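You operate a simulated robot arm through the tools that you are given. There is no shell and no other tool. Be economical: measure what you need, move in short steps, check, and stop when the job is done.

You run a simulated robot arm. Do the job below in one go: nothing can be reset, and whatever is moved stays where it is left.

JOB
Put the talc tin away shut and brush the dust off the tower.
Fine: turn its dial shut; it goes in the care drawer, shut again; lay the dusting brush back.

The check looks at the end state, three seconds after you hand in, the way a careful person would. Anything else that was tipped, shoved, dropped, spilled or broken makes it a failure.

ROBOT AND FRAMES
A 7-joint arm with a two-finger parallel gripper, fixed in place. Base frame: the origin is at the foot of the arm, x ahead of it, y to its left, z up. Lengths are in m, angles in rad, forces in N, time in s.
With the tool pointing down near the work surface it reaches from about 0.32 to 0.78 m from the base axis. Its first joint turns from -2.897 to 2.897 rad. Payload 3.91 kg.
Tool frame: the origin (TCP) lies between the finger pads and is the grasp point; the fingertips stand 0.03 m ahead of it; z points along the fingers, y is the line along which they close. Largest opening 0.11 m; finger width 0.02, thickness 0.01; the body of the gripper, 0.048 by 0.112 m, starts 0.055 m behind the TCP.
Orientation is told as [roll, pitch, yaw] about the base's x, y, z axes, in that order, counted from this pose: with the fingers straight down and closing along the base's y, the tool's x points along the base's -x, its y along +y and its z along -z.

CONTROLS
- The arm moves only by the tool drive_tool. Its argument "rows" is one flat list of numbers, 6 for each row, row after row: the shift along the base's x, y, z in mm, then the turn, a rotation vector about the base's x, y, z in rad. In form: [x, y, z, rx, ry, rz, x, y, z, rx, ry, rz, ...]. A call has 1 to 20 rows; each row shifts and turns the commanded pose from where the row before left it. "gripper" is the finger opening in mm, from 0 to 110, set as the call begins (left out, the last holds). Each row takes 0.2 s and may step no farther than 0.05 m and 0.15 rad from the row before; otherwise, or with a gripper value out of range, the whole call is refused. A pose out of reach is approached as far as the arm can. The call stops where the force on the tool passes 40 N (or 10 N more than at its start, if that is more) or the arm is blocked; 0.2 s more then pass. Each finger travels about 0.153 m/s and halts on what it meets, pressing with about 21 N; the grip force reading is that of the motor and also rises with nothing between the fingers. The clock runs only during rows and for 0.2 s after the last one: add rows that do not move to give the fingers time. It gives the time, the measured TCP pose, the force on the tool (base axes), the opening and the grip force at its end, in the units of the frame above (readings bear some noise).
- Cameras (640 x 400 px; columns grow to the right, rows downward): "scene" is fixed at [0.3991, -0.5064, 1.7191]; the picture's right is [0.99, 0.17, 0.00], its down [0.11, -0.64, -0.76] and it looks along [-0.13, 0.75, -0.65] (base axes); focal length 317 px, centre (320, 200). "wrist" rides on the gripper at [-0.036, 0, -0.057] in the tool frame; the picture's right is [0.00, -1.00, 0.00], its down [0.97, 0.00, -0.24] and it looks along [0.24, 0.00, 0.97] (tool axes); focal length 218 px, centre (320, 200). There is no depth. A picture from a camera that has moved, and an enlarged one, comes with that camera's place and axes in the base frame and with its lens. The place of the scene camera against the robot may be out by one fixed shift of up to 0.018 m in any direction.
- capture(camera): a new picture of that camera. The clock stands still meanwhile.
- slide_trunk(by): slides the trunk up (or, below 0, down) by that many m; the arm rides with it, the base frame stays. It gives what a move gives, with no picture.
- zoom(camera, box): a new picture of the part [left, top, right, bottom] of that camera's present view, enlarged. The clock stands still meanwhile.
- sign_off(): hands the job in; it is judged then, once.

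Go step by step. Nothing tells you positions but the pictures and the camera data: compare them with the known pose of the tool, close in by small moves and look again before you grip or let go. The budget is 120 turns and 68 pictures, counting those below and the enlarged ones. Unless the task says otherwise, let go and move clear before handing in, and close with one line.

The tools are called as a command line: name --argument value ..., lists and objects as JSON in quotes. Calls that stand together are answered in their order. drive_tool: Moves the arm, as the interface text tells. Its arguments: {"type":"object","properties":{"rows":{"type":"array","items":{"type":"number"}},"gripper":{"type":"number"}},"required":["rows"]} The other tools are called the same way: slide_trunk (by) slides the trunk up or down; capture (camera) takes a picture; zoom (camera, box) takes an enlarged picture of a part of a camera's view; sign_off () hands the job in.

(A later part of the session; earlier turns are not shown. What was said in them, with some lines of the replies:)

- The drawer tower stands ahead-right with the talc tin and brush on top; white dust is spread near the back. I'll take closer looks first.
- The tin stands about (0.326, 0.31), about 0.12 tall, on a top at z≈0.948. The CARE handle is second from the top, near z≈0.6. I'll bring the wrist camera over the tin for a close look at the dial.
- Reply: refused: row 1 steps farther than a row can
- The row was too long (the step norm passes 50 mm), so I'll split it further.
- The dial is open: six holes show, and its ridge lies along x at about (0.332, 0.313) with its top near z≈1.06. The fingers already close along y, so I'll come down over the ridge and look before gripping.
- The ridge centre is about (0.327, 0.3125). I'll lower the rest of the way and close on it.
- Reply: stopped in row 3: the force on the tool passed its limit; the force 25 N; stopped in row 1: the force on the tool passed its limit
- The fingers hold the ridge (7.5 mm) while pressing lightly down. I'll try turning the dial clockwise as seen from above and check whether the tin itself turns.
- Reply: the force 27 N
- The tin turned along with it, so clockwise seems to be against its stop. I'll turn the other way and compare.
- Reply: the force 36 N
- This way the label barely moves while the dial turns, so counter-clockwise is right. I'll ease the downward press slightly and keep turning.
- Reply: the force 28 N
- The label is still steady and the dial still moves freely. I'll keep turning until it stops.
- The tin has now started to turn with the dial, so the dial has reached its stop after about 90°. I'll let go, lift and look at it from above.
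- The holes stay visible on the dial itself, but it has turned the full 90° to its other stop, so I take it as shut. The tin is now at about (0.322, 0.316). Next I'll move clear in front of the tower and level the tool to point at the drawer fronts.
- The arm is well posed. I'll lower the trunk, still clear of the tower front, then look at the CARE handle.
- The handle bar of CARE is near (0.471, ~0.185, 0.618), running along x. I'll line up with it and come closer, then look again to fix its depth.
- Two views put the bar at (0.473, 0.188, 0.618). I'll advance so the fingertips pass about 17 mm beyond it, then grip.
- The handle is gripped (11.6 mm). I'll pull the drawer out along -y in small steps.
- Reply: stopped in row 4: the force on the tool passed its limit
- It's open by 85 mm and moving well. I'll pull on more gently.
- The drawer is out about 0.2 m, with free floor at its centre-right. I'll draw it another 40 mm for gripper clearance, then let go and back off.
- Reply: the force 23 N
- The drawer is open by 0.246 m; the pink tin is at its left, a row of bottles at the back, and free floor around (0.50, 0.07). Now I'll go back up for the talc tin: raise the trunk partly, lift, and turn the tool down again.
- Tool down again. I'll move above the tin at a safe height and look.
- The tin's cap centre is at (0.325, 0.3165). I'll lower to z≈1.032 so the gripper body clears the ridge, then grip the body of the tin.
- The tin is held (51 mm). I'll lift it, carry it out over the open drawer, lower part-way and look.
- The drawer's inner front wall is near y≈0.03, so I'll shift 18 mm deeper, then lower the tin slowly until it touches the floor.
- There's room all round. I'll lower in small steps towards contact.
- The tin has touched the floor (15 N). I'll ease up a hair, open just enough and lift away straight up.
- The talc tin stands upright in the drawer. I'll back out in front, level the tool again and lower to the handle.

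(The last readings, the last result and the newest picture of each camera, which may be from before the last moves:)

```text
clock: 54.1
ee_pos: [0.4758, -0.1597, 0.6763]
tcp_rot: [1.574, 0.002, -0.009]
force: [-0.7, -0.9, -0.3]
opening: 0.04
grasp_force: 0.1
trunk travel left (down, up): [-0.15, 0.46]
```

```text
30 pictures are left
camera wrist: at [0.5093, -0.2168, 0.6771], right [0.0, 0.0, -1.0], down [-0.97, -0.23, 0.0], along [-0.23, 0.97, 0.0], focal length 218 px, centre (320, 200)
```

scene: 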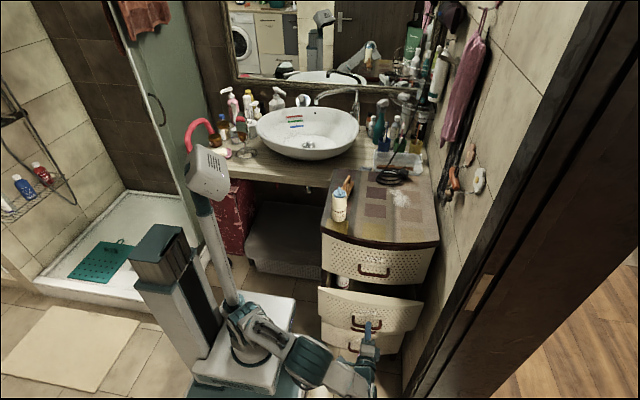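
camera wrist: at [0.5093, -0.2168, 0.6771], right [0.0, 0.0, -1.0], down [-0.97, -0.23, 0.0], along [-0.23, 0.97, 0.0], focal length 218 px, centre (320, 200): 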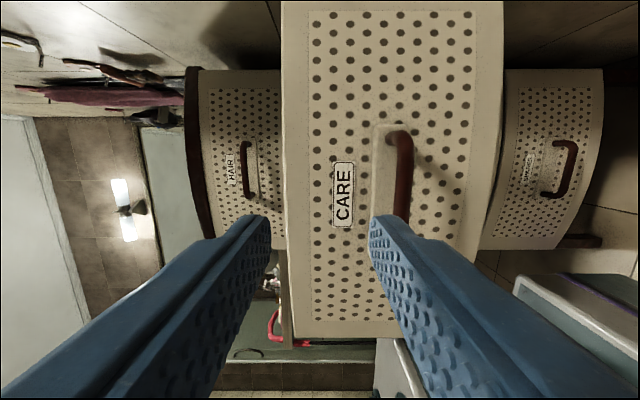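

The handle should be at z≈0.618, y≈-0.058. I'll lower 58 mm, advance to my earlier grip pose and grip it.

drive_tool --rows '[-2, 0, -30, 0, 0, 0, 0, 0, -28, 0, 0, 0, 0, 0, 0, 0, 0, 0, 0, 40, 0, 0, 0, 0, 0, 30, 0, 0, 0, 0, 0, 16, 0, 0, 0, 0, 0, 0, 0, 0, 0, 0]'

drive_tool --rows '[0, 0, 0, 0, 0, 0, 0, 0, 0, 0, 0, 0, 0, 0, 0, 0, 0, 0]' --gripper 0

capture --camera "wrist"

```text
clock: 55.7
ee_pos: [0.4735, -0.0752, 0.6229]
tcp_rot: [1.574, 0.001, -0.008]
force: [-0.6, 0.8, 0.2]
opening: 0.04
grasp_force: 0.1
trunk travel left (down, up): [-0.15, 0.46]
```

```text
clock: 56.3
ee_pos: [0.4739, -0.0749, 0.6173]
tcp_rot: [1.563, 0.009, -0.01]
force: [5.3, 2.0, -14.9]
opening: 0.0117
grasp_force: 45.6
trunk travel left (down, up): [-0.15, 0.46]
stopped in row 3: the force on the tool passed its limit (the readings are from after the stop); the commanded pose is now the measured one
```

```text
29 pictures are left
camera wrist: at [0.5076, -0.1327, 0.6168], right [-0.01, -0.01, -1.0], down [-0.97, -0.23, 0.01], along [-0.23, 0.97, -0.01], focal length 218 px, centre (320, 200)
```

wrist: 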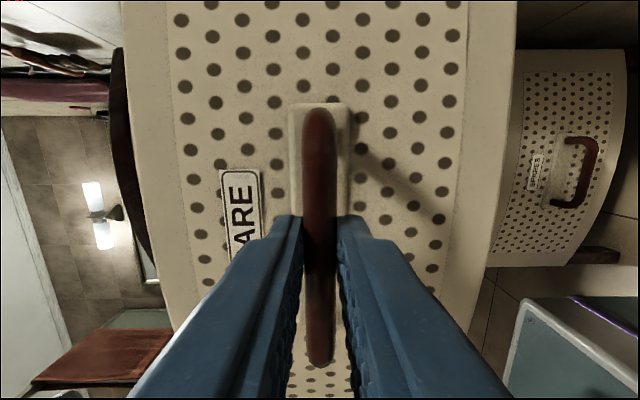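

The handle is held again at the same spot. I'll push the drawer home smoothly so that nothing inside tips.

drive_tool --rows '[0, 4, 0, 0, 0, 0, 0, 7, 0, 0, 0, 0, 0, 10, 0, 0, 0, 0, 0, 12, 0, 0, 0, 0, 0, 13, 0, 0, 0, 0, 0, 13, 0, 0, 0, 0, 0, 13, 0, 0, 0, 0, 0, 13, 0, 0, 0, 0, 0, 13, 0, 0, 0, 0, 0, 13, 0, 0, 0, 0, 0, 13, 0, 0, 0, 0, 0, 13, 0, 0, 0, 0, 0, 13, 0, 0, 0, 0, 0, 13, 0, 0, 0, 0, 0, 13, 0, 0, 0, 0, 0, 13, 0, 0, 0, 0, 0, 13, 0, 0, 0, 0, 0, 12, 0, 0, 0, 0, 0, 9, 0, 0, 0, 0, 0, 6, 0, 0, 0, 0]'

```text
clock: 57.5
ee_pos: [0.4728, -0.0348, 0.6177]
tcp_rot: [1.559, 0.011, -0.008]
force: [-0.1, 1.5, -13.2]
opening: 0.0117
grasp_force: 45.5
trunk travel left (down, up): [-0.15, 0.46]
stopped in row 5: the force on the tool passed its limit (the readings are from after the stop); the commanded pose is now the measured one
```

It stopped on a brief force spike with no obvious obstruction. I'll check the scene, then continue slower.

zoom --camera "scene" --box '[310, 200, 450, 380]'

drive_tool --rows '[0, 3, 0, 0, 0, 0, 0, 5, 0, 0, 0, 0, 0, 7, 0, 0, 0, 0, 0, 8, 0, 0, 0, 0, 0, 8, 0, 0, 0, 0, 0, 8, 0, 0, 0, 0, 0, 8, 0, 0, 0, 0, 0, 8, 0, 0, 0, 0, 0, 8, 0, 0, 0, 0, 0, 8, 0, 0, 0, 0]'

```text
2.22 times, centred on (380, 290) of scene
camera zoom: at [0.3991, -0.5064, 1.7191], right [0.99, 0.17, 0.0], down [0.11, -0.64, -0.76], along [-0.13, 0.75, -0.65], focal length 705 px, centre (187, 0)
```

zoom: 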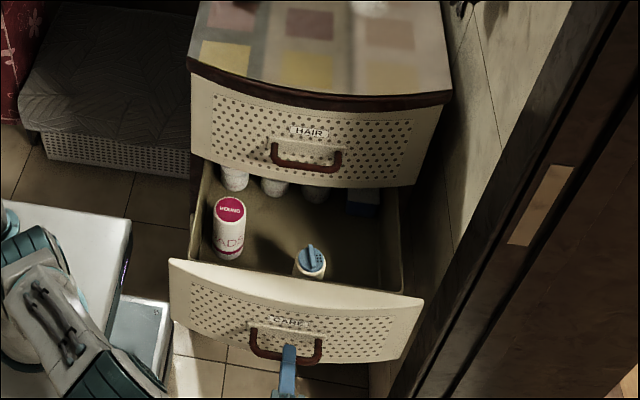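

```text
clock: 59.7
ee_pos: [0.4729, 0.0354, 0.6188]
tcp_rot: [1.563, 0.013, -0.009]
force: [2.7, -0.3, -18.4]
opening: 0.0116
grasp_force: 45.2
trunk travel left (down, up): [-0.15, 0.46]
```

drive_tool --rows '[0, 5, -1, 0, 0, 0, 0, 8, 0, 0, 0, 0, 0, 8, 0, 0, 0, 0, 0, 8, 0, 0, 0, 0, 0, 8, 0, 0, 0, 0, 0, 8, 0, 0, 0, 0, 0, 8, 0, 0, 0, 0, 0, 8, 0, 0, 0, 0, 0, 8, 0, 0, 0, 0, 0, 8, 0, 0, 0, 0, 0, 8, 0, 0, 0, 0, 0, 8, 0, 0, 0, 0, 0, 8, 0, 0, 0, 0, 0, 8, 0, 0, 0, 0, 0, 8, 0, 0, 0, 0, 0, 6, 0, 0, 0, 0, 0, 5, 0, 0, 0, 0, 0, 4, 0, 0, 0, 0, 0, 3, 0, 0, 0, 0]'

capture --camera "wrist"

```text
clock: 63.7
ee_pos: [0.4722, 0.172, 0.6173]
tcp_rot: [1.566, 0.01, -0.009]
force: [6.1, -1.2, -11.4]
opening: 0.0119
grasp_force: 44.8
trunk travel left (down, up): [-0.15, 0.46]
```

```text
27 pictures are left
camera wrist: at [0.5076, 0.1146, 0.6167], right [-0.01, -0.01, -1.0], down [-0.97, -0.23, 0.01], along [-0.23, 0.97, 0.0], focal length 218 px, centre (320, 200)
```

wrist: 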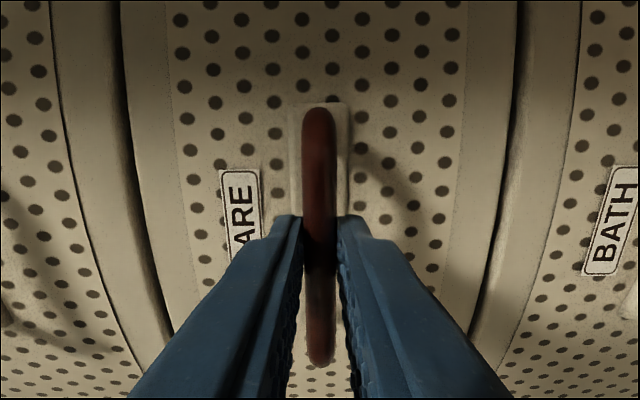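

It looks as it did when shut. I'll push a few more millimetres to feel the stop.

drive_tool --rows '[0, 2, 0, 0, 0, 0, 0, 2, 0, 0, 0, 0, 0, 2, 0, 0, 0, 0, 0, 0, 0, 0, 0, 0]'

```text
clock: 64.7
ee_pos: [0.473, 0.176, 0.6172]
tcp_rot: [1.565, 0.008, -0.011]
force: [0.7, -40.4, 1.1]
opening: 0.012
grasp_force: 44.9
trunk travel left (down, up): [-0.15, 0.46]
```

The stop is felt at -40 N. I'll let go, back away, and check.

drive_tool --rows '[0, -3, 0, 0, 0, 0, 0, 0, 0, 0, 0, 0, 0, 0, 0, 0, 0, 0, 0, -30, 0, 0, 0, 0, 0, -45, 0, 0, 0, 0, 0, -45, 0, 0, 0, 0, 0, -45, 0, 0, 0, 0, 0, -45, 0, 0, 0, 0]' --gripper 50

capture --camera "wrist"

slide_trunk --by 0.4

```text
clock: 66.5
ee_pos: [0.4721, -0.0372, 0.6184]
tcp_rot: [1.562, 0.007, -0.006]
force: [-0.5, 0.2, 0.3]
opening: 0.0498
grasp_force: 0.0
trunk travel left (down, up): [-0.15, 0.46]
```

```text
26 pictures are left
camera wrist: at [0.5063, -0.0937, 0.6169], right [-0.01, -0.01, -1.0], down [-0.97, -0.23, 0.01], along [-0.23, 0.97, 0.0], focal length 218 px, centre (320, 200)
```

wrist: 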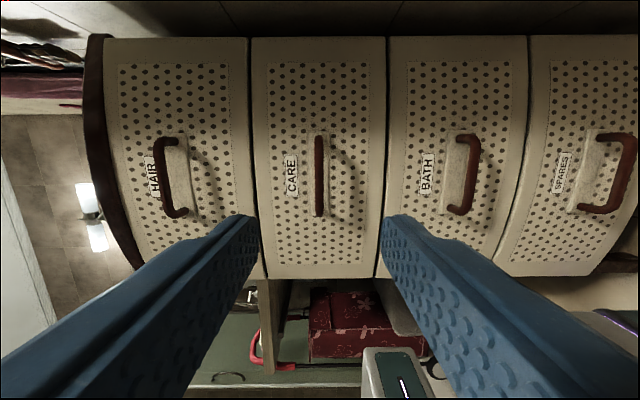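

```text
clock: 70.3
ee_pos: [0.4725, -0.0359, 1.0191]
tcp_rot: [1.563, 0.009, -0.009]
force: [-1.0, -0.7, 0.0]
opening: 0.05
grasp_force: 0.1
trunk travel left (down, up): [-0.55, 0.06]
```

The CARE drawer is shut flush. Next I'll raise the arm, turn the tool down and look at the brush.

drive_tool --rows '[0, 0, 21, -0.142, 0, 0, 0, 0, 21, -0.142, 0, 0, 0, 0, 21, -0.142, 0, 0, 0, 0, 21, -0.142, 0, 0, 0, 0, 21, -0.142, 0, 0, 0, 0, 21, -0.142, 0, 0, 0, 0, 21, -0.142, 0, 0, 0, 0, 21, -0.142, 0, 0, 0, 0, 21, -0.142, 0, 0, 0, 0, 21, -0.142, 0, 0, 0, 0, 20, -0.142, 0, 0]'

drive_tool --rows '[-9, 45, 0, 0, 0, 0, -9, 45, 0, 0, 0, 0, -9, 45, 0, 0, 0, 0, -9, 45, 0, 0, 0, 0, -9, 45, 0, 0, 0, 0, -9, 45, 0, 0, 0, 0, -9, 45, 0, 0, 0, 0, -9, 45, 0, 0, 0, 0, -9, 45, 0, 0, 0, 0, -9, 45, 0, 0, 0, 0, -9, 45, 0, 0, 0, 0]'

capture --camera "wrist"

zoom --camera "scene" --box '[325, 160, 425, 230]'

```text
clock: 72.7
ee_pos: [0.4738, -0.0364, 1.2465]
tcp_rot: [0.0, -0.009, -0.009]
force: [0.2, 0.1, -0.5]
opening: 0.0501
grasp_force: 0.1
trunk travel left (down, up): [-0.55, 0.06]
```

```text
clock: 75.1
ee_pos: [0.3699, 0.4609, 1.247]
tcp_rot: [0.001, -0.008, -0.008]
force: [-0.2, -0.4, -0.1]
opening: 0.0502
grasp_force: 0.1
trunk travel left (down, up): [-0.55, 0.06]
```

```text
25 pictures are left
camera wrist: at [0.4041, 0.462, 1.3035], right [-0.01, -1.0, 0.0], down [-0.97, 0.01, 0.23], along [-0.23, 0.0, -0.97], focal length 218 px, centre (320, 200)
```

wrist: 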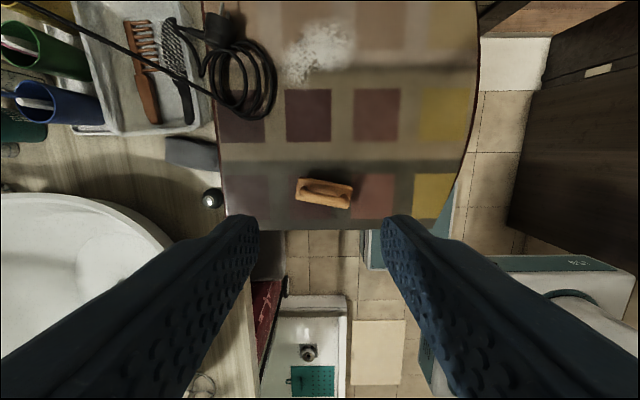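

```text
5.71 times, centred on (375, 195) of scene
camera zoom: at [0.3991, -0.5064, 1.7191], right [0.99, 0.17, 0.0], down [0.11, -0.64, -0.76], along [-0.13, 0.75, -0.65], focal length 1813 px, centre (6, 229)
```

zoom: 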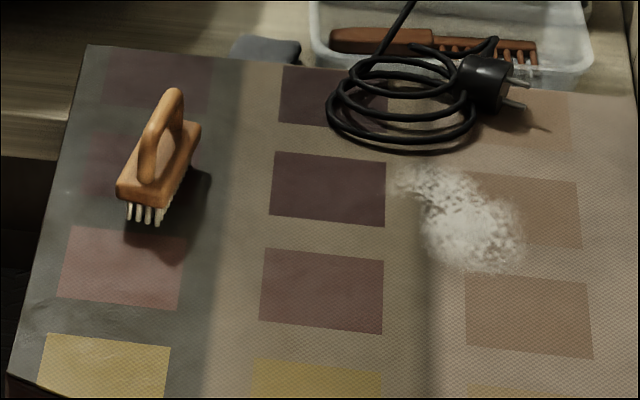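

zoom --camera "wrist" --box '[200, 0, 400, 230]'

zoom --camera "wrist" --box '[280, 160, 370, 220]'

```text
1.74 times, centred on (300, 115) of wrist
camera zoom: at [0.4041, 0.462, 1.3035], right [-0.01, -1.0, 0.0], down [-0.97, 0.01, 0.23], along [-0.23, 0.0, -0.97], focal length 380 px, centre (355, 348)
```

zoom: 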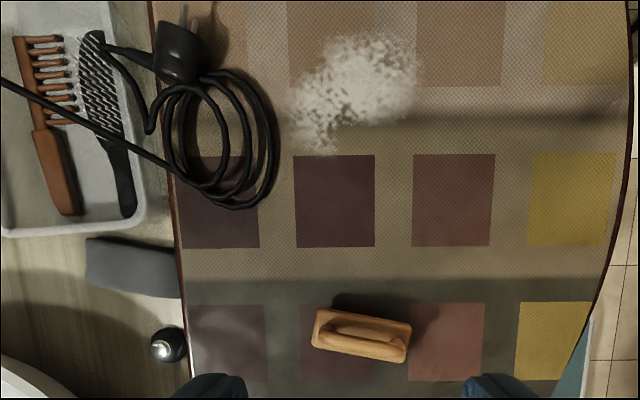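

```text
6.67 times, centred on (325, 190) of wrist
camera zoom: at [0.4041, 0.462, 1.3035], right [-0.01, -1.0, 0.0], down [-0.97, 0.01, 0.23], along [-0.23, 0.0, -0.97], focal length 1455 px, centre (287, 267)
```

zoom: 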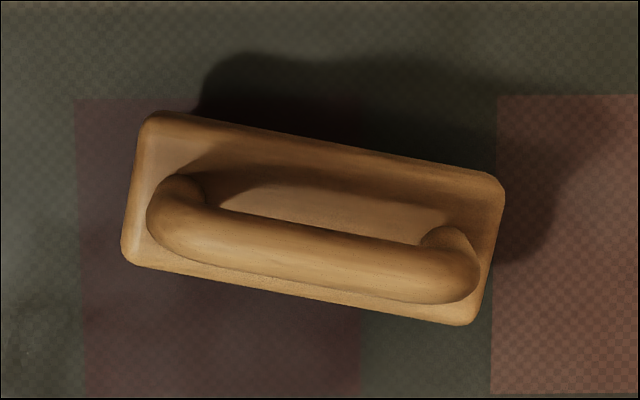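

The brush lies at about (0.338, 0.456), axis tilted 0.2 rad from y, handle top near z≈1.008. The dust covers x 0.49–0.585, y 0.41–0.52, with the cable just behind at y≳0.53. I'll turn the gripper across the handle and hover above it.

drive_tool --rows '[-3, 0, -19, 0, 0, 0.138, -3, 0, -19, 0, 0, 0.138, -3, 0, -19, 0, 0, 0.138, -3, 0, -19, 0, 0, 0.138, -3, -1, -19, 0, 0, 0.138, -3, -1, -19, 0, 0, 0.138, -3, -1, -19, 0, 0, 0.138, -3, -1, -19, 0, 0, 0.138, -4, -1, -18, 0, 0, 0.138, -4, 0, -18, 0, 0, 0.138, 0, 0, 0, 0, 0, 0]' --gripper 40

capture --camera "wrist"

zoom --camera "scene" --box '[325, 140, 405, 200]'

```text
clock: 77.5
ee_pos: [0.3408, 0.4567, 1.0592]
tcp_rot: [0.003, -0.01, 1.374]
force: [0.2, -0.1, 0.6]
opening: 0.0403
grasp_force: 0.2
trunk travel left (down, up): [-0.55, 0.06]
```

```text
21 pictures are left
camera wrist: at [0.3474, 0.492, 1.1152], right [0.98, -0.2, 0.0], down [-0.19, -0.95, 0.23], along [-0.05, -0.23, -0.97], focal length 218 px, centre (320, 200)
```

wrist: 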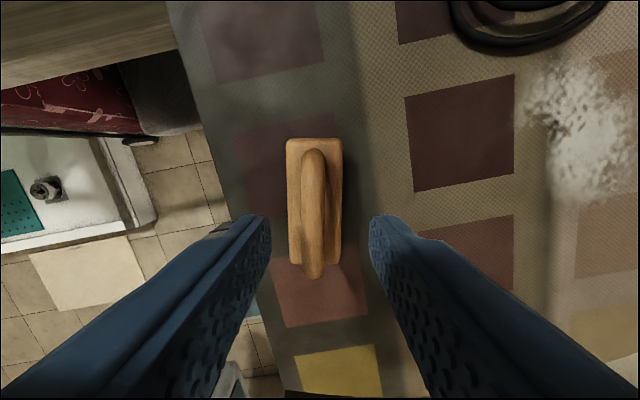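

```text
6.67 times, centred on (365, 170) of scene
camera zoom: at [0.3991, -0.5064, 1.7191], right [0.99, 0.17, 0.0], down [0.11, -0.64, -0.76], along [-0.13, 0.75, -0.65], focal length 2116 px, centre (20, 400)
```

zoom: 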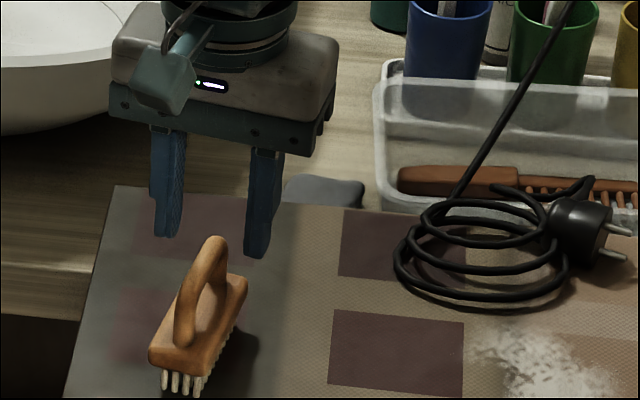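

Well aligned, with the handle centred about 3 mm to the left. I'll correct that, lower to z≈1.012 and grip.

drive_tool --rows '[-3, 1, -20, 0, 0, 0, 0, 0, -17, 0, 0, 0, 0, 0, -10, 0, 0, 0, 0, 0, 0, 0, 0, 0]'

drive_tool --rows '[0, 0, 0, 0, 0, 0, 0, 0, 0, 0, 0, 0, 0, 0, 0, 0, 0, 0]' --gripper 0

zoom --camera "scene" --box '[325, 140, 405, 200]'

```text
clock: 78.5
ee_pos: [0.3377, 0.4545, 1.0113]
tcp_rot: [0.0, -0.008, 1.371]
force: [-0.6, -0.6, -0.4]
opening: 0.04
grasp_force: 0.1
trunk travel left (down, up): [-0.55, 0.06]
```

```text
clock: 79.3
ee_pos: [0.3361, 0.4542, 1.0126]
tcp_rot: [0.002, -0.008, 1.373]
force: [-0.6, 1.0, 0.4]
opening: 0.0107
grasp_force: 20.9
trunk travel left (down, up): [-0.55, 0.06]
```

```text
6.67 times, centred on (365, 170) of scene
camera zoom: at [0.3991, -0.5064, 1.7191], right [0.99, 0.17, 0.0], down [0.11, -0.64, -0.76], along [-0.13, 0.75, -0.65], focal length 2116 px, centre (20, 400)
```

zoom: 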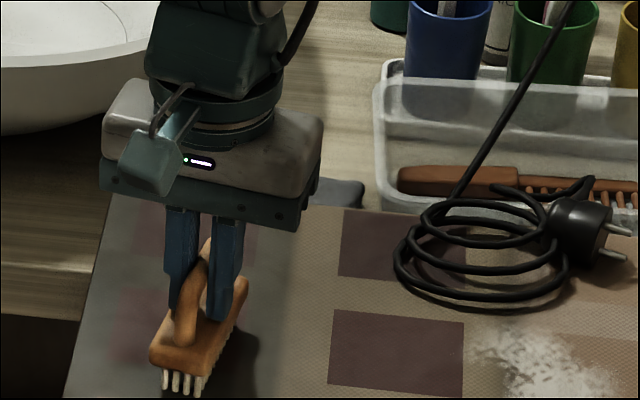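

The brush is held (10.7 mm) at pose (0.336, 0.454, 1.0126), yaw 1.373, which I'll use to lay it back. I'll lift it, carry it over and turn it so its length lies along x, then hover behind the right part of the dust.

drive_tool --rows '[0, 0, 30, 0, 0, 0, 0, 0, 40, 0, 0, 0, 24, -1, 0, 0, 0, -0.137, 24, -1, 0, 0, 0, -0.137, 24, -1, 0, 0, 0, -0.137, 24, -1, 0, 0, 0, -0.137, 24, -1, 0, 0, 0, -0.137, 24, -1, 0, 0, 0, -0.137, 24, -1, 0, 0, 0, -0.137, 24, 0, 0, 0, 0, -0.137, 24, 0, 0, 0, 0, -0.137, 22, 0, 0, 0, 0, -0.137, 0, 0, 0, 0, 0, 0]'

capture --camera "wrist"

zoom --camera "scene" --box '[340, 120, 460, 220]'

```text
clock: 82.1
ee_pos: [0.5768, 0.4482, 1.0859]
tcp_rot: [0.001, -0.007, 0.0]
force: [0.3, -0.4, -0.6]
opening: 0.0109
grasp_force: 21.5
trunk travel left (down, up): [-0.55, 0.06]
```

```text
18 pictures are left
camera wrist: at [0.6112, 0.4475, 1.1407], right [0.0, -1.0, 0.0], down [-0.97, 0.0, 0.23], along [-0.23, 0.0, -0.97], focal length 218 px, centre (320, 200)
```

wrist: 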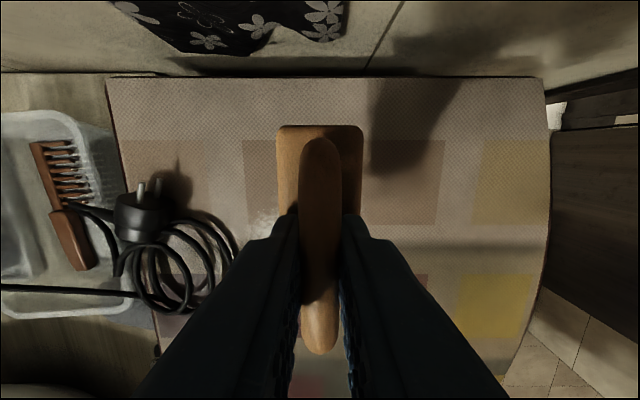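

```text
4.00 times, centred on (400, 170) of scene
camera zoom: at [0.3991, -0.5064, 1.7191], right [0.99, 0.17, 0.0], down [0.11, -0.64, -0.76], along [-0.13, 0.75, -0.65], focal length 1269 px, centre (0, 320)
```

zoom: 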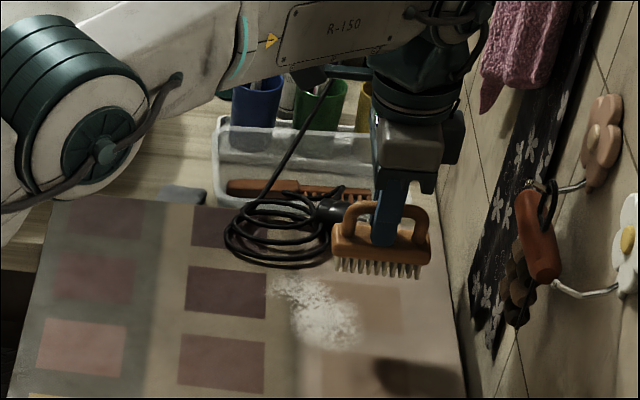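

Clearance to the coil behind is tight but workable. First pass is over the right half (x 0.54–0.62): I'll lower at y≈0.495 and sweep towards the front, away from the cable.

drive_tool --rows '[0, 25, 0, 0, 0, 0, 0, 21, 0, 0, 0, 0, 0, 0, -40, 0, 0, 0, 0, 0, -28, 0, 0, 0, 0, 0, -4, 0, 0, 0, 0, 0, -2, 0, 0, 0, 0, 0, 0, 0, 0, 0]'

drive_tool --rows '[0, -10, 0, 0, 0, 0, 0, -15, 0, 0, 0, 0, 0, -15, 0, 0, 0, 0, 0, -15, 0, 0, 0, 0, 0, -15, 0, 0, 0, 0, 0, -15, 0, 0, 0, 0, 0, -15, 0, 0, 0, 0, 0, -15, 0, 0, 0, 0, 0, -15, 0, 0, 0, 0, 0, -10, 0, 0, 0, 0]'

zoom --camera "scene" --box '[340, 150, 460, 250]'

```text
clock: 83.7
ee_pos: [0.5714, 0.4921, 1.0123]
tcp_rot: [0.006, -0.014, 0.002]
force: [1.1, 5.6, 24.3]
opening: 0.0107
grasp_force: 20.8
out of reach, approached as far as the arm can: row 2
trunk travel left (down, up): [-0.55, 0.06]
```

```text
clock: 85.9
ee_pos: [0.5718, 0.3509, 1.0119]
tcp_rot: [0.003, -0.015, 0.003]
force: [0.0, 10.8, 35.9]
opening: 0.0107
grasp_force: 21.2
trunk travel left (down, up): [-0.55, 0.06]
```

```text
4.00 times, centred on (400, 200) of scene
camera zoom: at [0.3991, -0.5064, 1.7191], right [0.99, 0.17, 0.0], down [0.11, -0.64, -0.76], along [-0.13, 0.75, -0.65], focal length 1269 px, centre (0, 200)
```

zoom: 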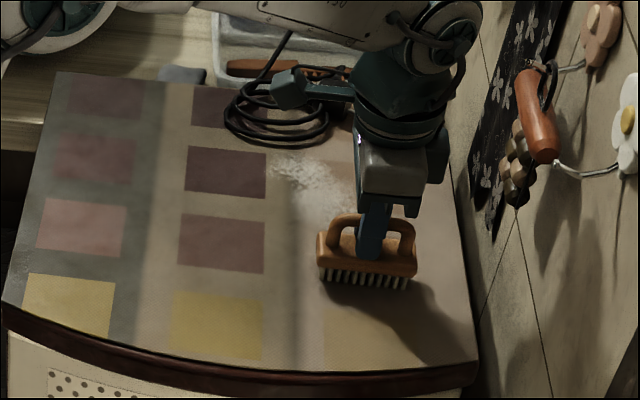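

The pass went well but pressed a bit hard. I'll lift, shift left to x≈0.515, and make the second pass with a lighter press.

drive_tool --rows '[0, 0, 30, 0, 0, 0, 0, 0, 15, 0, 0, 0, -14, 35, 0, 0, 0, 0, -14, 35, 0, 0, 0, 0, -14, 35, 0, 0, 0, 0, -14, 34, 0, 0, 0, 0, 0, 0, 0, 0, 0, 0]'

zoom --camera "scene" --box '[350, 150, 430, 210]'

capture --camera "wrist"

```text
clock: 87.5
ee_pos: [0.5167, 0.4899, 1.055]
tcp_rot: [0.0, -0.009, 0.001]
force: [0.0, -0.2, -1.0]
opening: 0.0106
grasp_force: 20.9
trunk travel left (down, up): [-0.55, 0.06]
```

```text
6.67 times, centred on (390, 180) of scene
camera zoom: at [0.3991, -0.5064, 1.7191], right [0.99, 0.17, 0.0], down [0.11, -0.64, -0.76], along [-0.13, 0.75, -0.65], focal length 2116 px, centre (-147, 333)
```

zoom: 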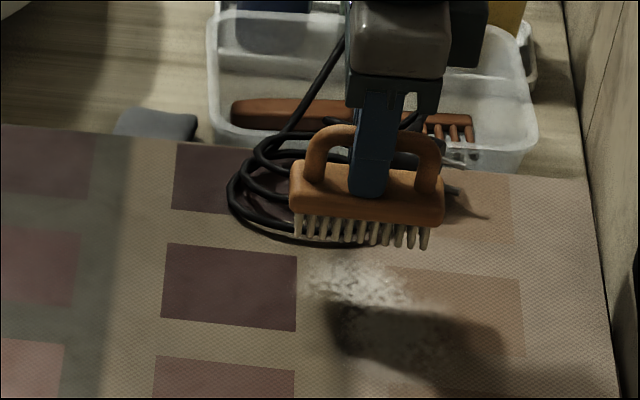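

```text
14 pictures are left
camera wrist: at [0.5522, 0.4902, 1.1101], right [0.0, -1.0, 0.0], down [-0.97, 0.0, 0.23], along [-0.23, 0.0, -0.97], focal length 218 px, centre (320, 200)
```

wrist: 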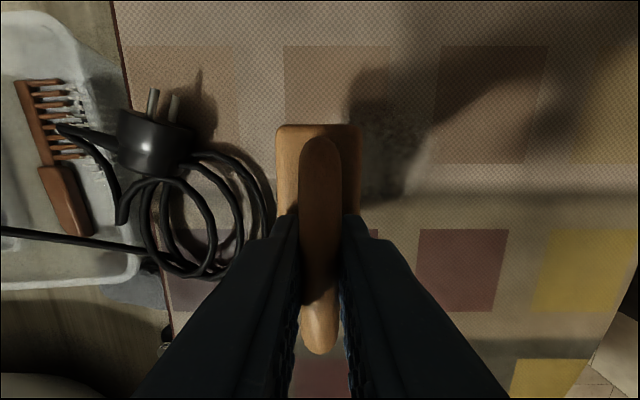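

The brushed part has faded strongly. The brush's rear edge is about 16 mm from the coil, so I'll go 7 mm further back, lower gently and sweep forward.

drive_tool --rows '[0, 7, 0, 0, 0, 0, 0, 0, -20, 0, 0, 0, 0, 0, -18, 0, 0, 0, 0, 0, -4, 0, 0, 0, 0, 0, 0, 0, 0, 0, 0, -10, 0, 0, 0, 0, 0, -15, 0, 0, 0, 0, 0, -15, 0, 0, 0, 0, 0, -15, 0, 0, 0, 0, 0, -15, 0, 0, 0, 0, 0, -15, 0, 0, 0, 0, 0, -15, 0, 0, 0, 0, 0, -15, 0, 0, 0, 0, 0, -15, 0, 0, 0, 0, 0, 0, 0, 0, 0, 0, 0, 0, 40, 0, 0, 0]'

zoom --camera "scene" --box '[350, 150, 450, 230]'

```text
clock: 90.9
ee_pos: [0.5155, 0.3634, 1.0504]
tcp_rot: [-0.003, -0.008, 0.001]
force: [0.2, -0.2, 0.0]
opening: 0.0108
grasp_force: 20.9
trunk travel left (down, up): [-0.55, 0.06]
```

```text
5.00 times, centred on (400, 190) of scene
camera zoom: at [0.3991, -0.5064, 1.7191], right [0.99, 0.17, 0.0], down [0.11, -0.64, -0.76], along [-0.13, 0.75, -0.65], focal length 1587 px, centre (-80, 250)
```

zoom: 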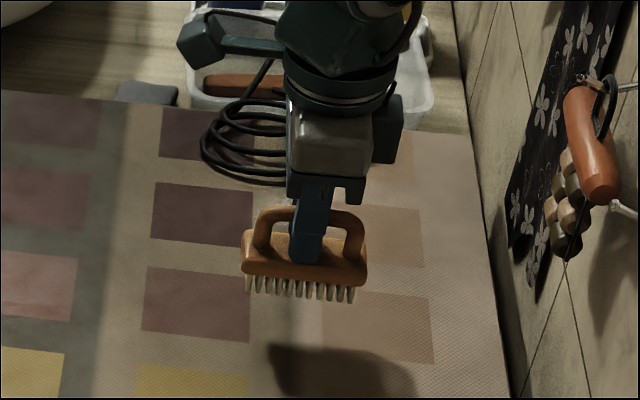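

I'll move the brush aside to see what is left of the dust.

drive_tool --rows '[-30, -10, 10, 0, 0, 0, -45, -10, 10, 0, 0, 0, -45, -10, 10, 0, 0, 0, -30, -20, 0, 0, 0, 0, 0, 0, 0, 0, 0, 0]'

zoom --camera "scene" --box '[350, 150, 450, 230]'

capture --camera "wrist"

```text
clock: 92.1
ee_pos: [0.3698, 0.3171, 1.085]
tcp_rot: [0.001, -0.01, 0.003]
force: [0.5, 0.2, -0.3]
opening: 0.0105
grasp_force: 20.9
trunk travel left (down, up): [-0.55, 0.06]
```

```text
5.00 times, centred on (400, 190) of scene
camera zoom: at [0.3991, -0.5064, 1.7191], right [0.99, 0.17, 0.0], down [0.11, -0.64, -0.76], along [-0.13, 0.75, -0.65], focal length 1587 px, centre (-80, 250)
```

zoom: 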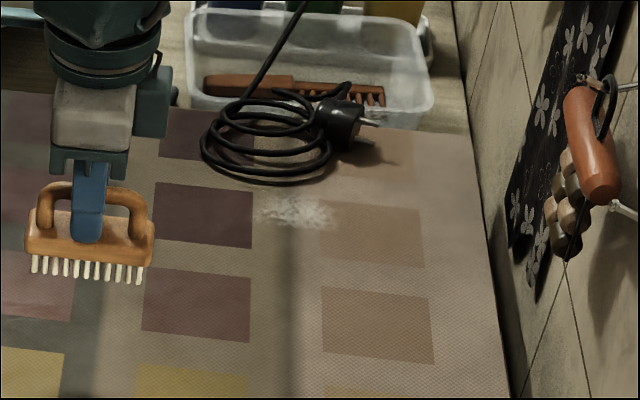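

```text
11 pictures are left
camera wrist: at [0.4042, 0.3186, 1.1405], right [0.0, -1.0, 0.0], down [-0.97, 0.0, 0.23], along [-0.23, 0.0, -0.97], focal length 218 px, centre (320, 200)
```

wrist: 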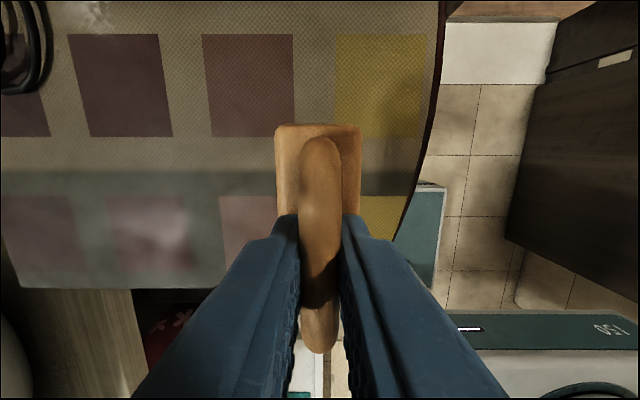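

A thin remnant stays at about x 0.485–0.545, y 0.465–0.51. I'll go over it again with a slightly firmer press, back and forth.

drive_tool --rows '[28, 34, 0, 0, 0, 0, 28, 34, 0, 0, 0, 0, 28, 34, 0, 0, 0, 0, 28, 34, 0, 0, 0, 0, 30, 38, 0, 0, 0, 0, 0, 5, -30, 0, 0, 0, 0, 0, -30, 0, 0, 0, 0, 0, -10, 0, 0, 0, 0, 0, -4, 0, 0, 0, 0, 0, 0, 0, 0, 0]'

capture --camera "wrist"

```text
clock: 94.3
ee_pos: [0.5078, 0.4944, 1.0118]
tcp_rot: [0.008, -0.016, 0.002]
force: [4.5, 5.4, 34.2]
opening: 0.0108
grasp_force: 20.7
trunk travel left (down, up): [-0.55, 0.06]
```

```text
10 pictures are left
camera wrist: at [0.5424, 0.4952, 1.0682], right [0.0, -1.0, -0.01], down [-0.97, 0.0, 0.23], along [-0.23, 0.01, -0.97], focal length 218 px, centre (320, 200)
```

wrist: 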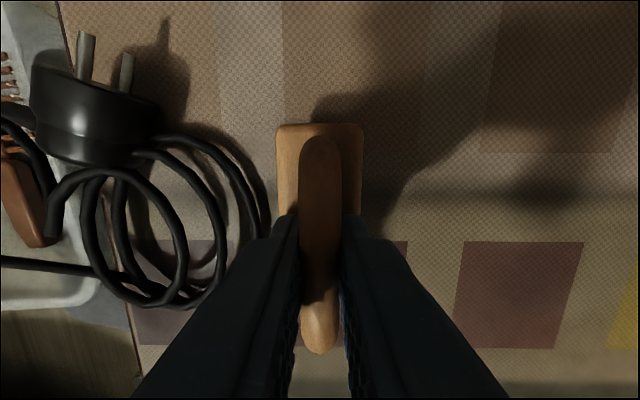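

Contact is made and the coil is still clear by about 9 mm. Now I'll scrub forward, back, and forward again.

drive_tool --rows '[0, -8, 1, 0, 0, 0, 0, -12, 0, 0, 0, 0, 0, -12, 0, 0, 0, 0, 0, -12, 0, 0, 0, 0, 0, -12, 0, 0, 0, 0, 0, 12, 0, 0, 0, 0, 0, 12, 0, 0, 0, 0, 0, 12, 0, 0, 0, 0, 0, 10, 0, 0, 0, 0, 0, 8, 0, 0, 0, 0, 0, -12, 0, 0, 0, 0, 0, -12, 0, 0, 0, 0, 0, -12, 0, 0, 0, 0, 0, -12, 0, 0, 0, 0, 0, -12, 0, 0, 0, 0, 0, -12, 0, 0, 0, 0, 0, -12, 0, 0, 0, 0, 0, -12, 0, 0, 0, 0, 0, -12, 0, 0, 0, 0, 0, -12, 0, 0, 0, 0]'

drive_tool --rows '[0, 0, 40, 0, 0, 0, -30, -5, 30, 0, 0, 0, -45, -5, 0, 0, 0, 0, -45, 0, 0, 0, 0, 0, -30, 0, 0, 0, 0, 0, 0, 0, 0, 0, 0, 0]'

zoom --camera "scene" --box '[350, 150, 450, 230]'

```text
clock: 98.5
ee_pos: [0.5092, 0.3765, 1.0116]
tcp_rot: [0.005, -0.016, 0.001]
force: [-0.6, 11.8, 41.8]
opening: 0.0108
grasp_force: 20.8
trunk travel left (down, up): [-0.55, 0.06]
```

```text
clock: 99.9
ee_pos: [0.357, 0.364, 1.0786]
tcp_rot: [0.003, -0.01, 0.002]
force: [0.0, -0.6, -0.5]
opening: 0.0111
grasp_force: 21.2
trunk travel left (down, up): [-0.55, 0.06]
```

```text
5.00 times, centred on (400, 190) of scene
camera zoom: at [0.3991, -0.5064, 1.7191], right [0.99, 0.17, 0.0], down [0.11, -0.64, -0.76], along [-0.13, 0.75, -0.65], focal length 1587 px, centre (-80, 250)
```

zoom: 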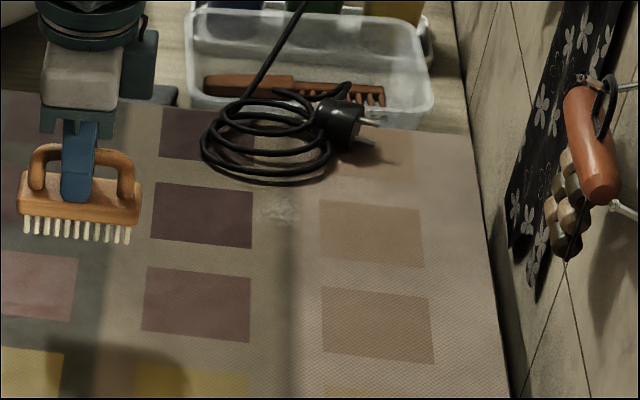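

zoom --camera "scene" --box '[388, 178, 428, 203]'

```text
16.00 times, centred on (408, 190) of scene
camera zoom: at [0.3991, -0.5064, 1.7191], right [0.99, 0.17, 0.0], down [0.11, -0.64, -0.76], along [-0.13, 0.75, -0.65], focal length 5077 px, centre (-1088, 352)
```

zoom: 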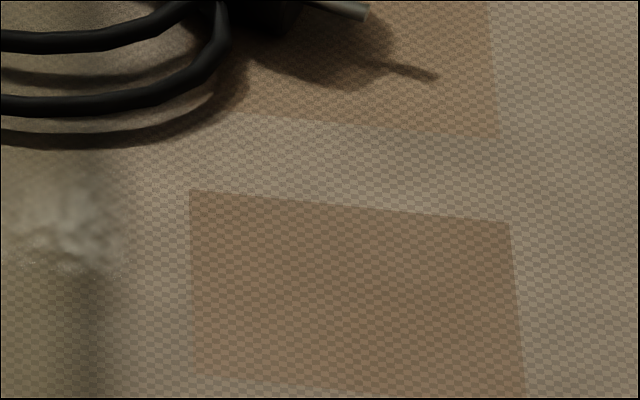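

A faint remnant stays near (0.503, 0.485). I'll do one more back-and-forth scrub there.

drive_tool --rows '[29, 26, 0, 0, 0, 0, 29, 26, 0, 0, 0, 0, 29, 26, 0, 0, 0, 0, 29, 26, 0, 0, 0, 0, 29, 26, 0, 0, 0, 0, 0, 3, -30, 0, 0, 0, 0, 0, -25, 0, 0, 0, 0, 0, -9, 0, 0, 0, 0, 0, -3, 0, 0, 0, 0, 0, 0, 0, 0, 0]'

drive_tool --rows '[0, -10, 0, 0, 0, 0, 0, -10, 0, 0, 0, 0, 0, -10, 0, 0, 0, 0, 0, -10, 0, 0, 0, 0, 0, 10, 0, 0, 0, 0, 0, 10, 0, 0, 0, 0, 0, 10, 0, 0, 0, 0, 0, 9, 0, 0, 0, 0, 0, -10, 0, 0, 0, 0, 0, -10, 0, 0, 0, 0, 0, -10, 0, 0, 0, 0, 0, -10, 0, 0, 0, 0, 0, 10, 0, 0, 0, 0, 0, 10, 0, 0, 0, 0, 0, 10, 0, 0, 0, 0, 0, 9, 0, 0, 0, 0, 0, -14, 0, 0, 0, 0, 0, -14, 0, 0, 0, 0, 0, -14, 0, 0, 0, 0, 0, -14, 0, 0, 0, 0]'

```text
clock: 102.1
ee_pos: [0.5062, 0.4966, 1.0125]
tcp_rot: [0.004, -0.01, 0.001]
force: [0.9, 1.4, 6.9]
opening: 0.0108
grasp_force: 21.0
trunk travel left (down, up): [-0.55, 0.06]
```

```text
clock: 106.3
ee_pos: [0.5057, 0.4414, 1.0118]
tcp_rot: [0.002, -0.008, 0.002]
force: [-0.3, 2.6, 14.1]
opening: 0.0107
grasp_force: 20.5
trunk travel left (down, up): [-0.55, 0.06]
```

drive_tool --rows '[0, -14, 0, 0, 0, 0, 0, -14, 0, 0, 0, 0, 0, -14, 0, 0, 0, 0, 0, -14, 0, 0, 0, 0, 0, 0, 40, 0, 0, 0, -30, 0, 30, 0, 0, 0, -45, 0, 0, 0, 0, 0, -45, 0, 0, 0, 0, 0, -30, 0, 0, 0, 0, 0, 0, 0, 0, 0, 0, 0]'

zoom --camera "scene" --box '[370, 172, 426, 207]'

```text
clock: 108.5
ee_pos: [0.3533, 0.3822, 1.0814]
tcp_rot: [0.002, -0.009, 0.002]
force: [-0.5, -0.3, -1.2]
opening: 0.0108
grasp_force: 20.8
trunk travel left (down, up): [-0.55, 0.06]
```

```text
11.43 times, centred on (398, 190) of scene
camera zoom: at [0.3991, -0.5064, 1.7191], right [0.99, 0.17, 0.0], down [0.11, -0.64, -0.76], along [-0.13, 0.75, -0.65], focal length 3627 px, centre (-571, 320)
```

zoom: 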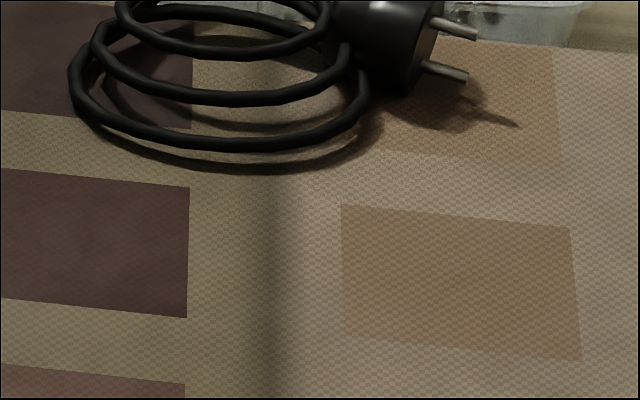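

The dust is gone and the cable is untouched. Now I'll carry the brush back to its place with its original orientation.

drive_tool --rows '[-2, 7, 0, 0, 0, 0.137, -2, 7, 0, 0, 0, 0.137, -2, 7, 0, 0, 0, 0.137, -2, 7, 0, 0, 0, 0.137, -2, 7, 0, 0, 0, 0.137, -2, 7, 0, 0, 0, 0.137, -2, 7, 0, 0, 0, 0.137, -2, 7, 0, 0, 0, 0.137, -1, 8, 0, 0, 0, 0.137, 0, 8, 0, 0, 0, 0.137, 0, 0, -30, 0, 0, 0, 0, 0, -25, 0, 0, 0, 0, 0, -7, 0, 0, 0, 0, 0, -3, 0, 0, 0, 0, 0, 0, 0, 0, 0]'

zoom --camera "scene" --box '[325, 150, 405, 210]'

```text
clock: 111.7
ee_pos: [0.3355, 0.4546, 1.0164]
tcp_rot: [0.0, -0.007, 1.372]
force: [-0.3, 0.1, -0.9]
opening: 0.011
grasp_force: 21.2
trunk travel left (down, up): [-0.55, 0.06]
```

```text
6.67 times, centred on (365, 180) of scene
camera zoom: at [0.3991, -0.5064, 1.7191], right [0.99, 0.17, 0.0], down [0.11, -0.64, -0.76], along [-0.13, 0.75, -0.65], focal length 2116 px, centre (20, 333)
```

zoom: 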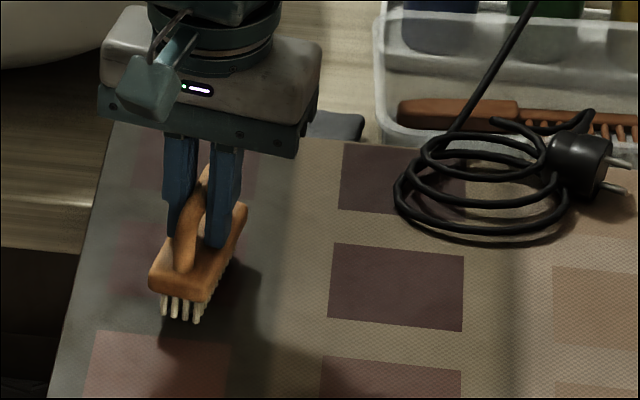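

Hanging a few millimetres above the surface. I'll lower until it touches.

drive_tool --rows '[0, 0, -2, 0, 0, 0, 0, 0, -1, 0, 0, 0, 0, 0, -1, 0, 0, 0, 0, 0, 0, 0, 0, 0]'

```text
clock: 112.7
ee_pos: [0.3374, 0.4551, 1.0117]
tcp_rot: [0.001, -0.012, 1.371]
force: [-0.6, -0.8, 7.3]
opening: 0.011
grasp_force: 21.3
trunk travel left (down, up): [-0.55, 0.06]
```

The brush has touched down (7 N). I'll open moderately and lift straight away.

drive_tool --rows '[0, 0, 0, 0, 0, 0, 0, 0, 0, 0, 0, 0, 0, 0, 15, 0, 0, 0, 0, 0, 30, 0, 0, 0, 0, 0, 45, 0, 0, 0, 0, 0, 45, 0, 0, 0, 0, 0, 45, 0, 0, 0]' --gripper 44

capture --camera "wrist"

capture --camera "scene"

```text
clock: 114.3
ee_pos: [0.3376, 0.4585, 1.1938]
tcp_rot: [0.001, -0.008, 1.371]
force: [0.5, 1.0, 0.2]
opening: 0.0441
grasp_force: 0.0
trunk travel left (down, up): [-0.55, 0.06]
```

```text
5 pictures are left
camera wrist: at [0.3442, 0.4934, 1.2503], right [0.98, -0.2, 0.0], down [-0.19, -0.95, 0.23], along [-0.05, -0.23, -0.97], focal length 218 px, centre (320, 200)
```

wrist: 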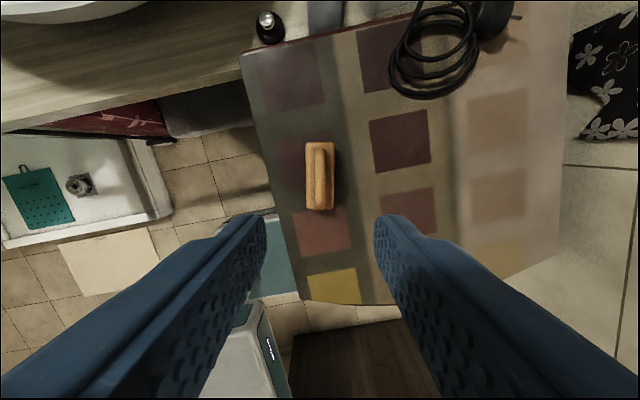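

```text
4 pictures are left
```

scene: 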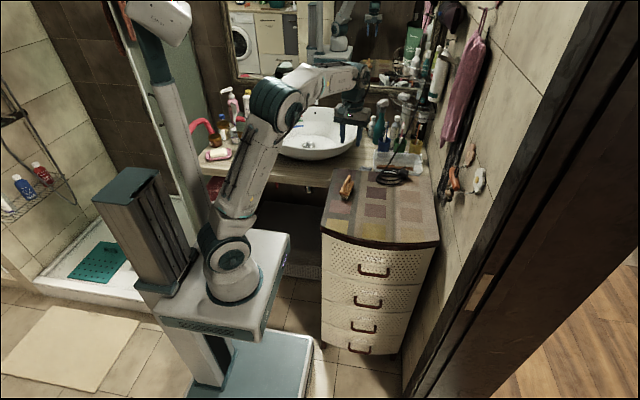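

The brush lies back in place, the tower top is clean, the drawers are shut, and the arm is clear. I'm handing in.

sign_off

```text
The job is handed in.
```

The talc tin is upright in the shut CARE drawer, the dust is off the tower, and the brush is back where it lay. I turned the tin's dial about 90° to its far stop and took that as shut, because the holes stay visible on the dial and nothing marks the closed position.
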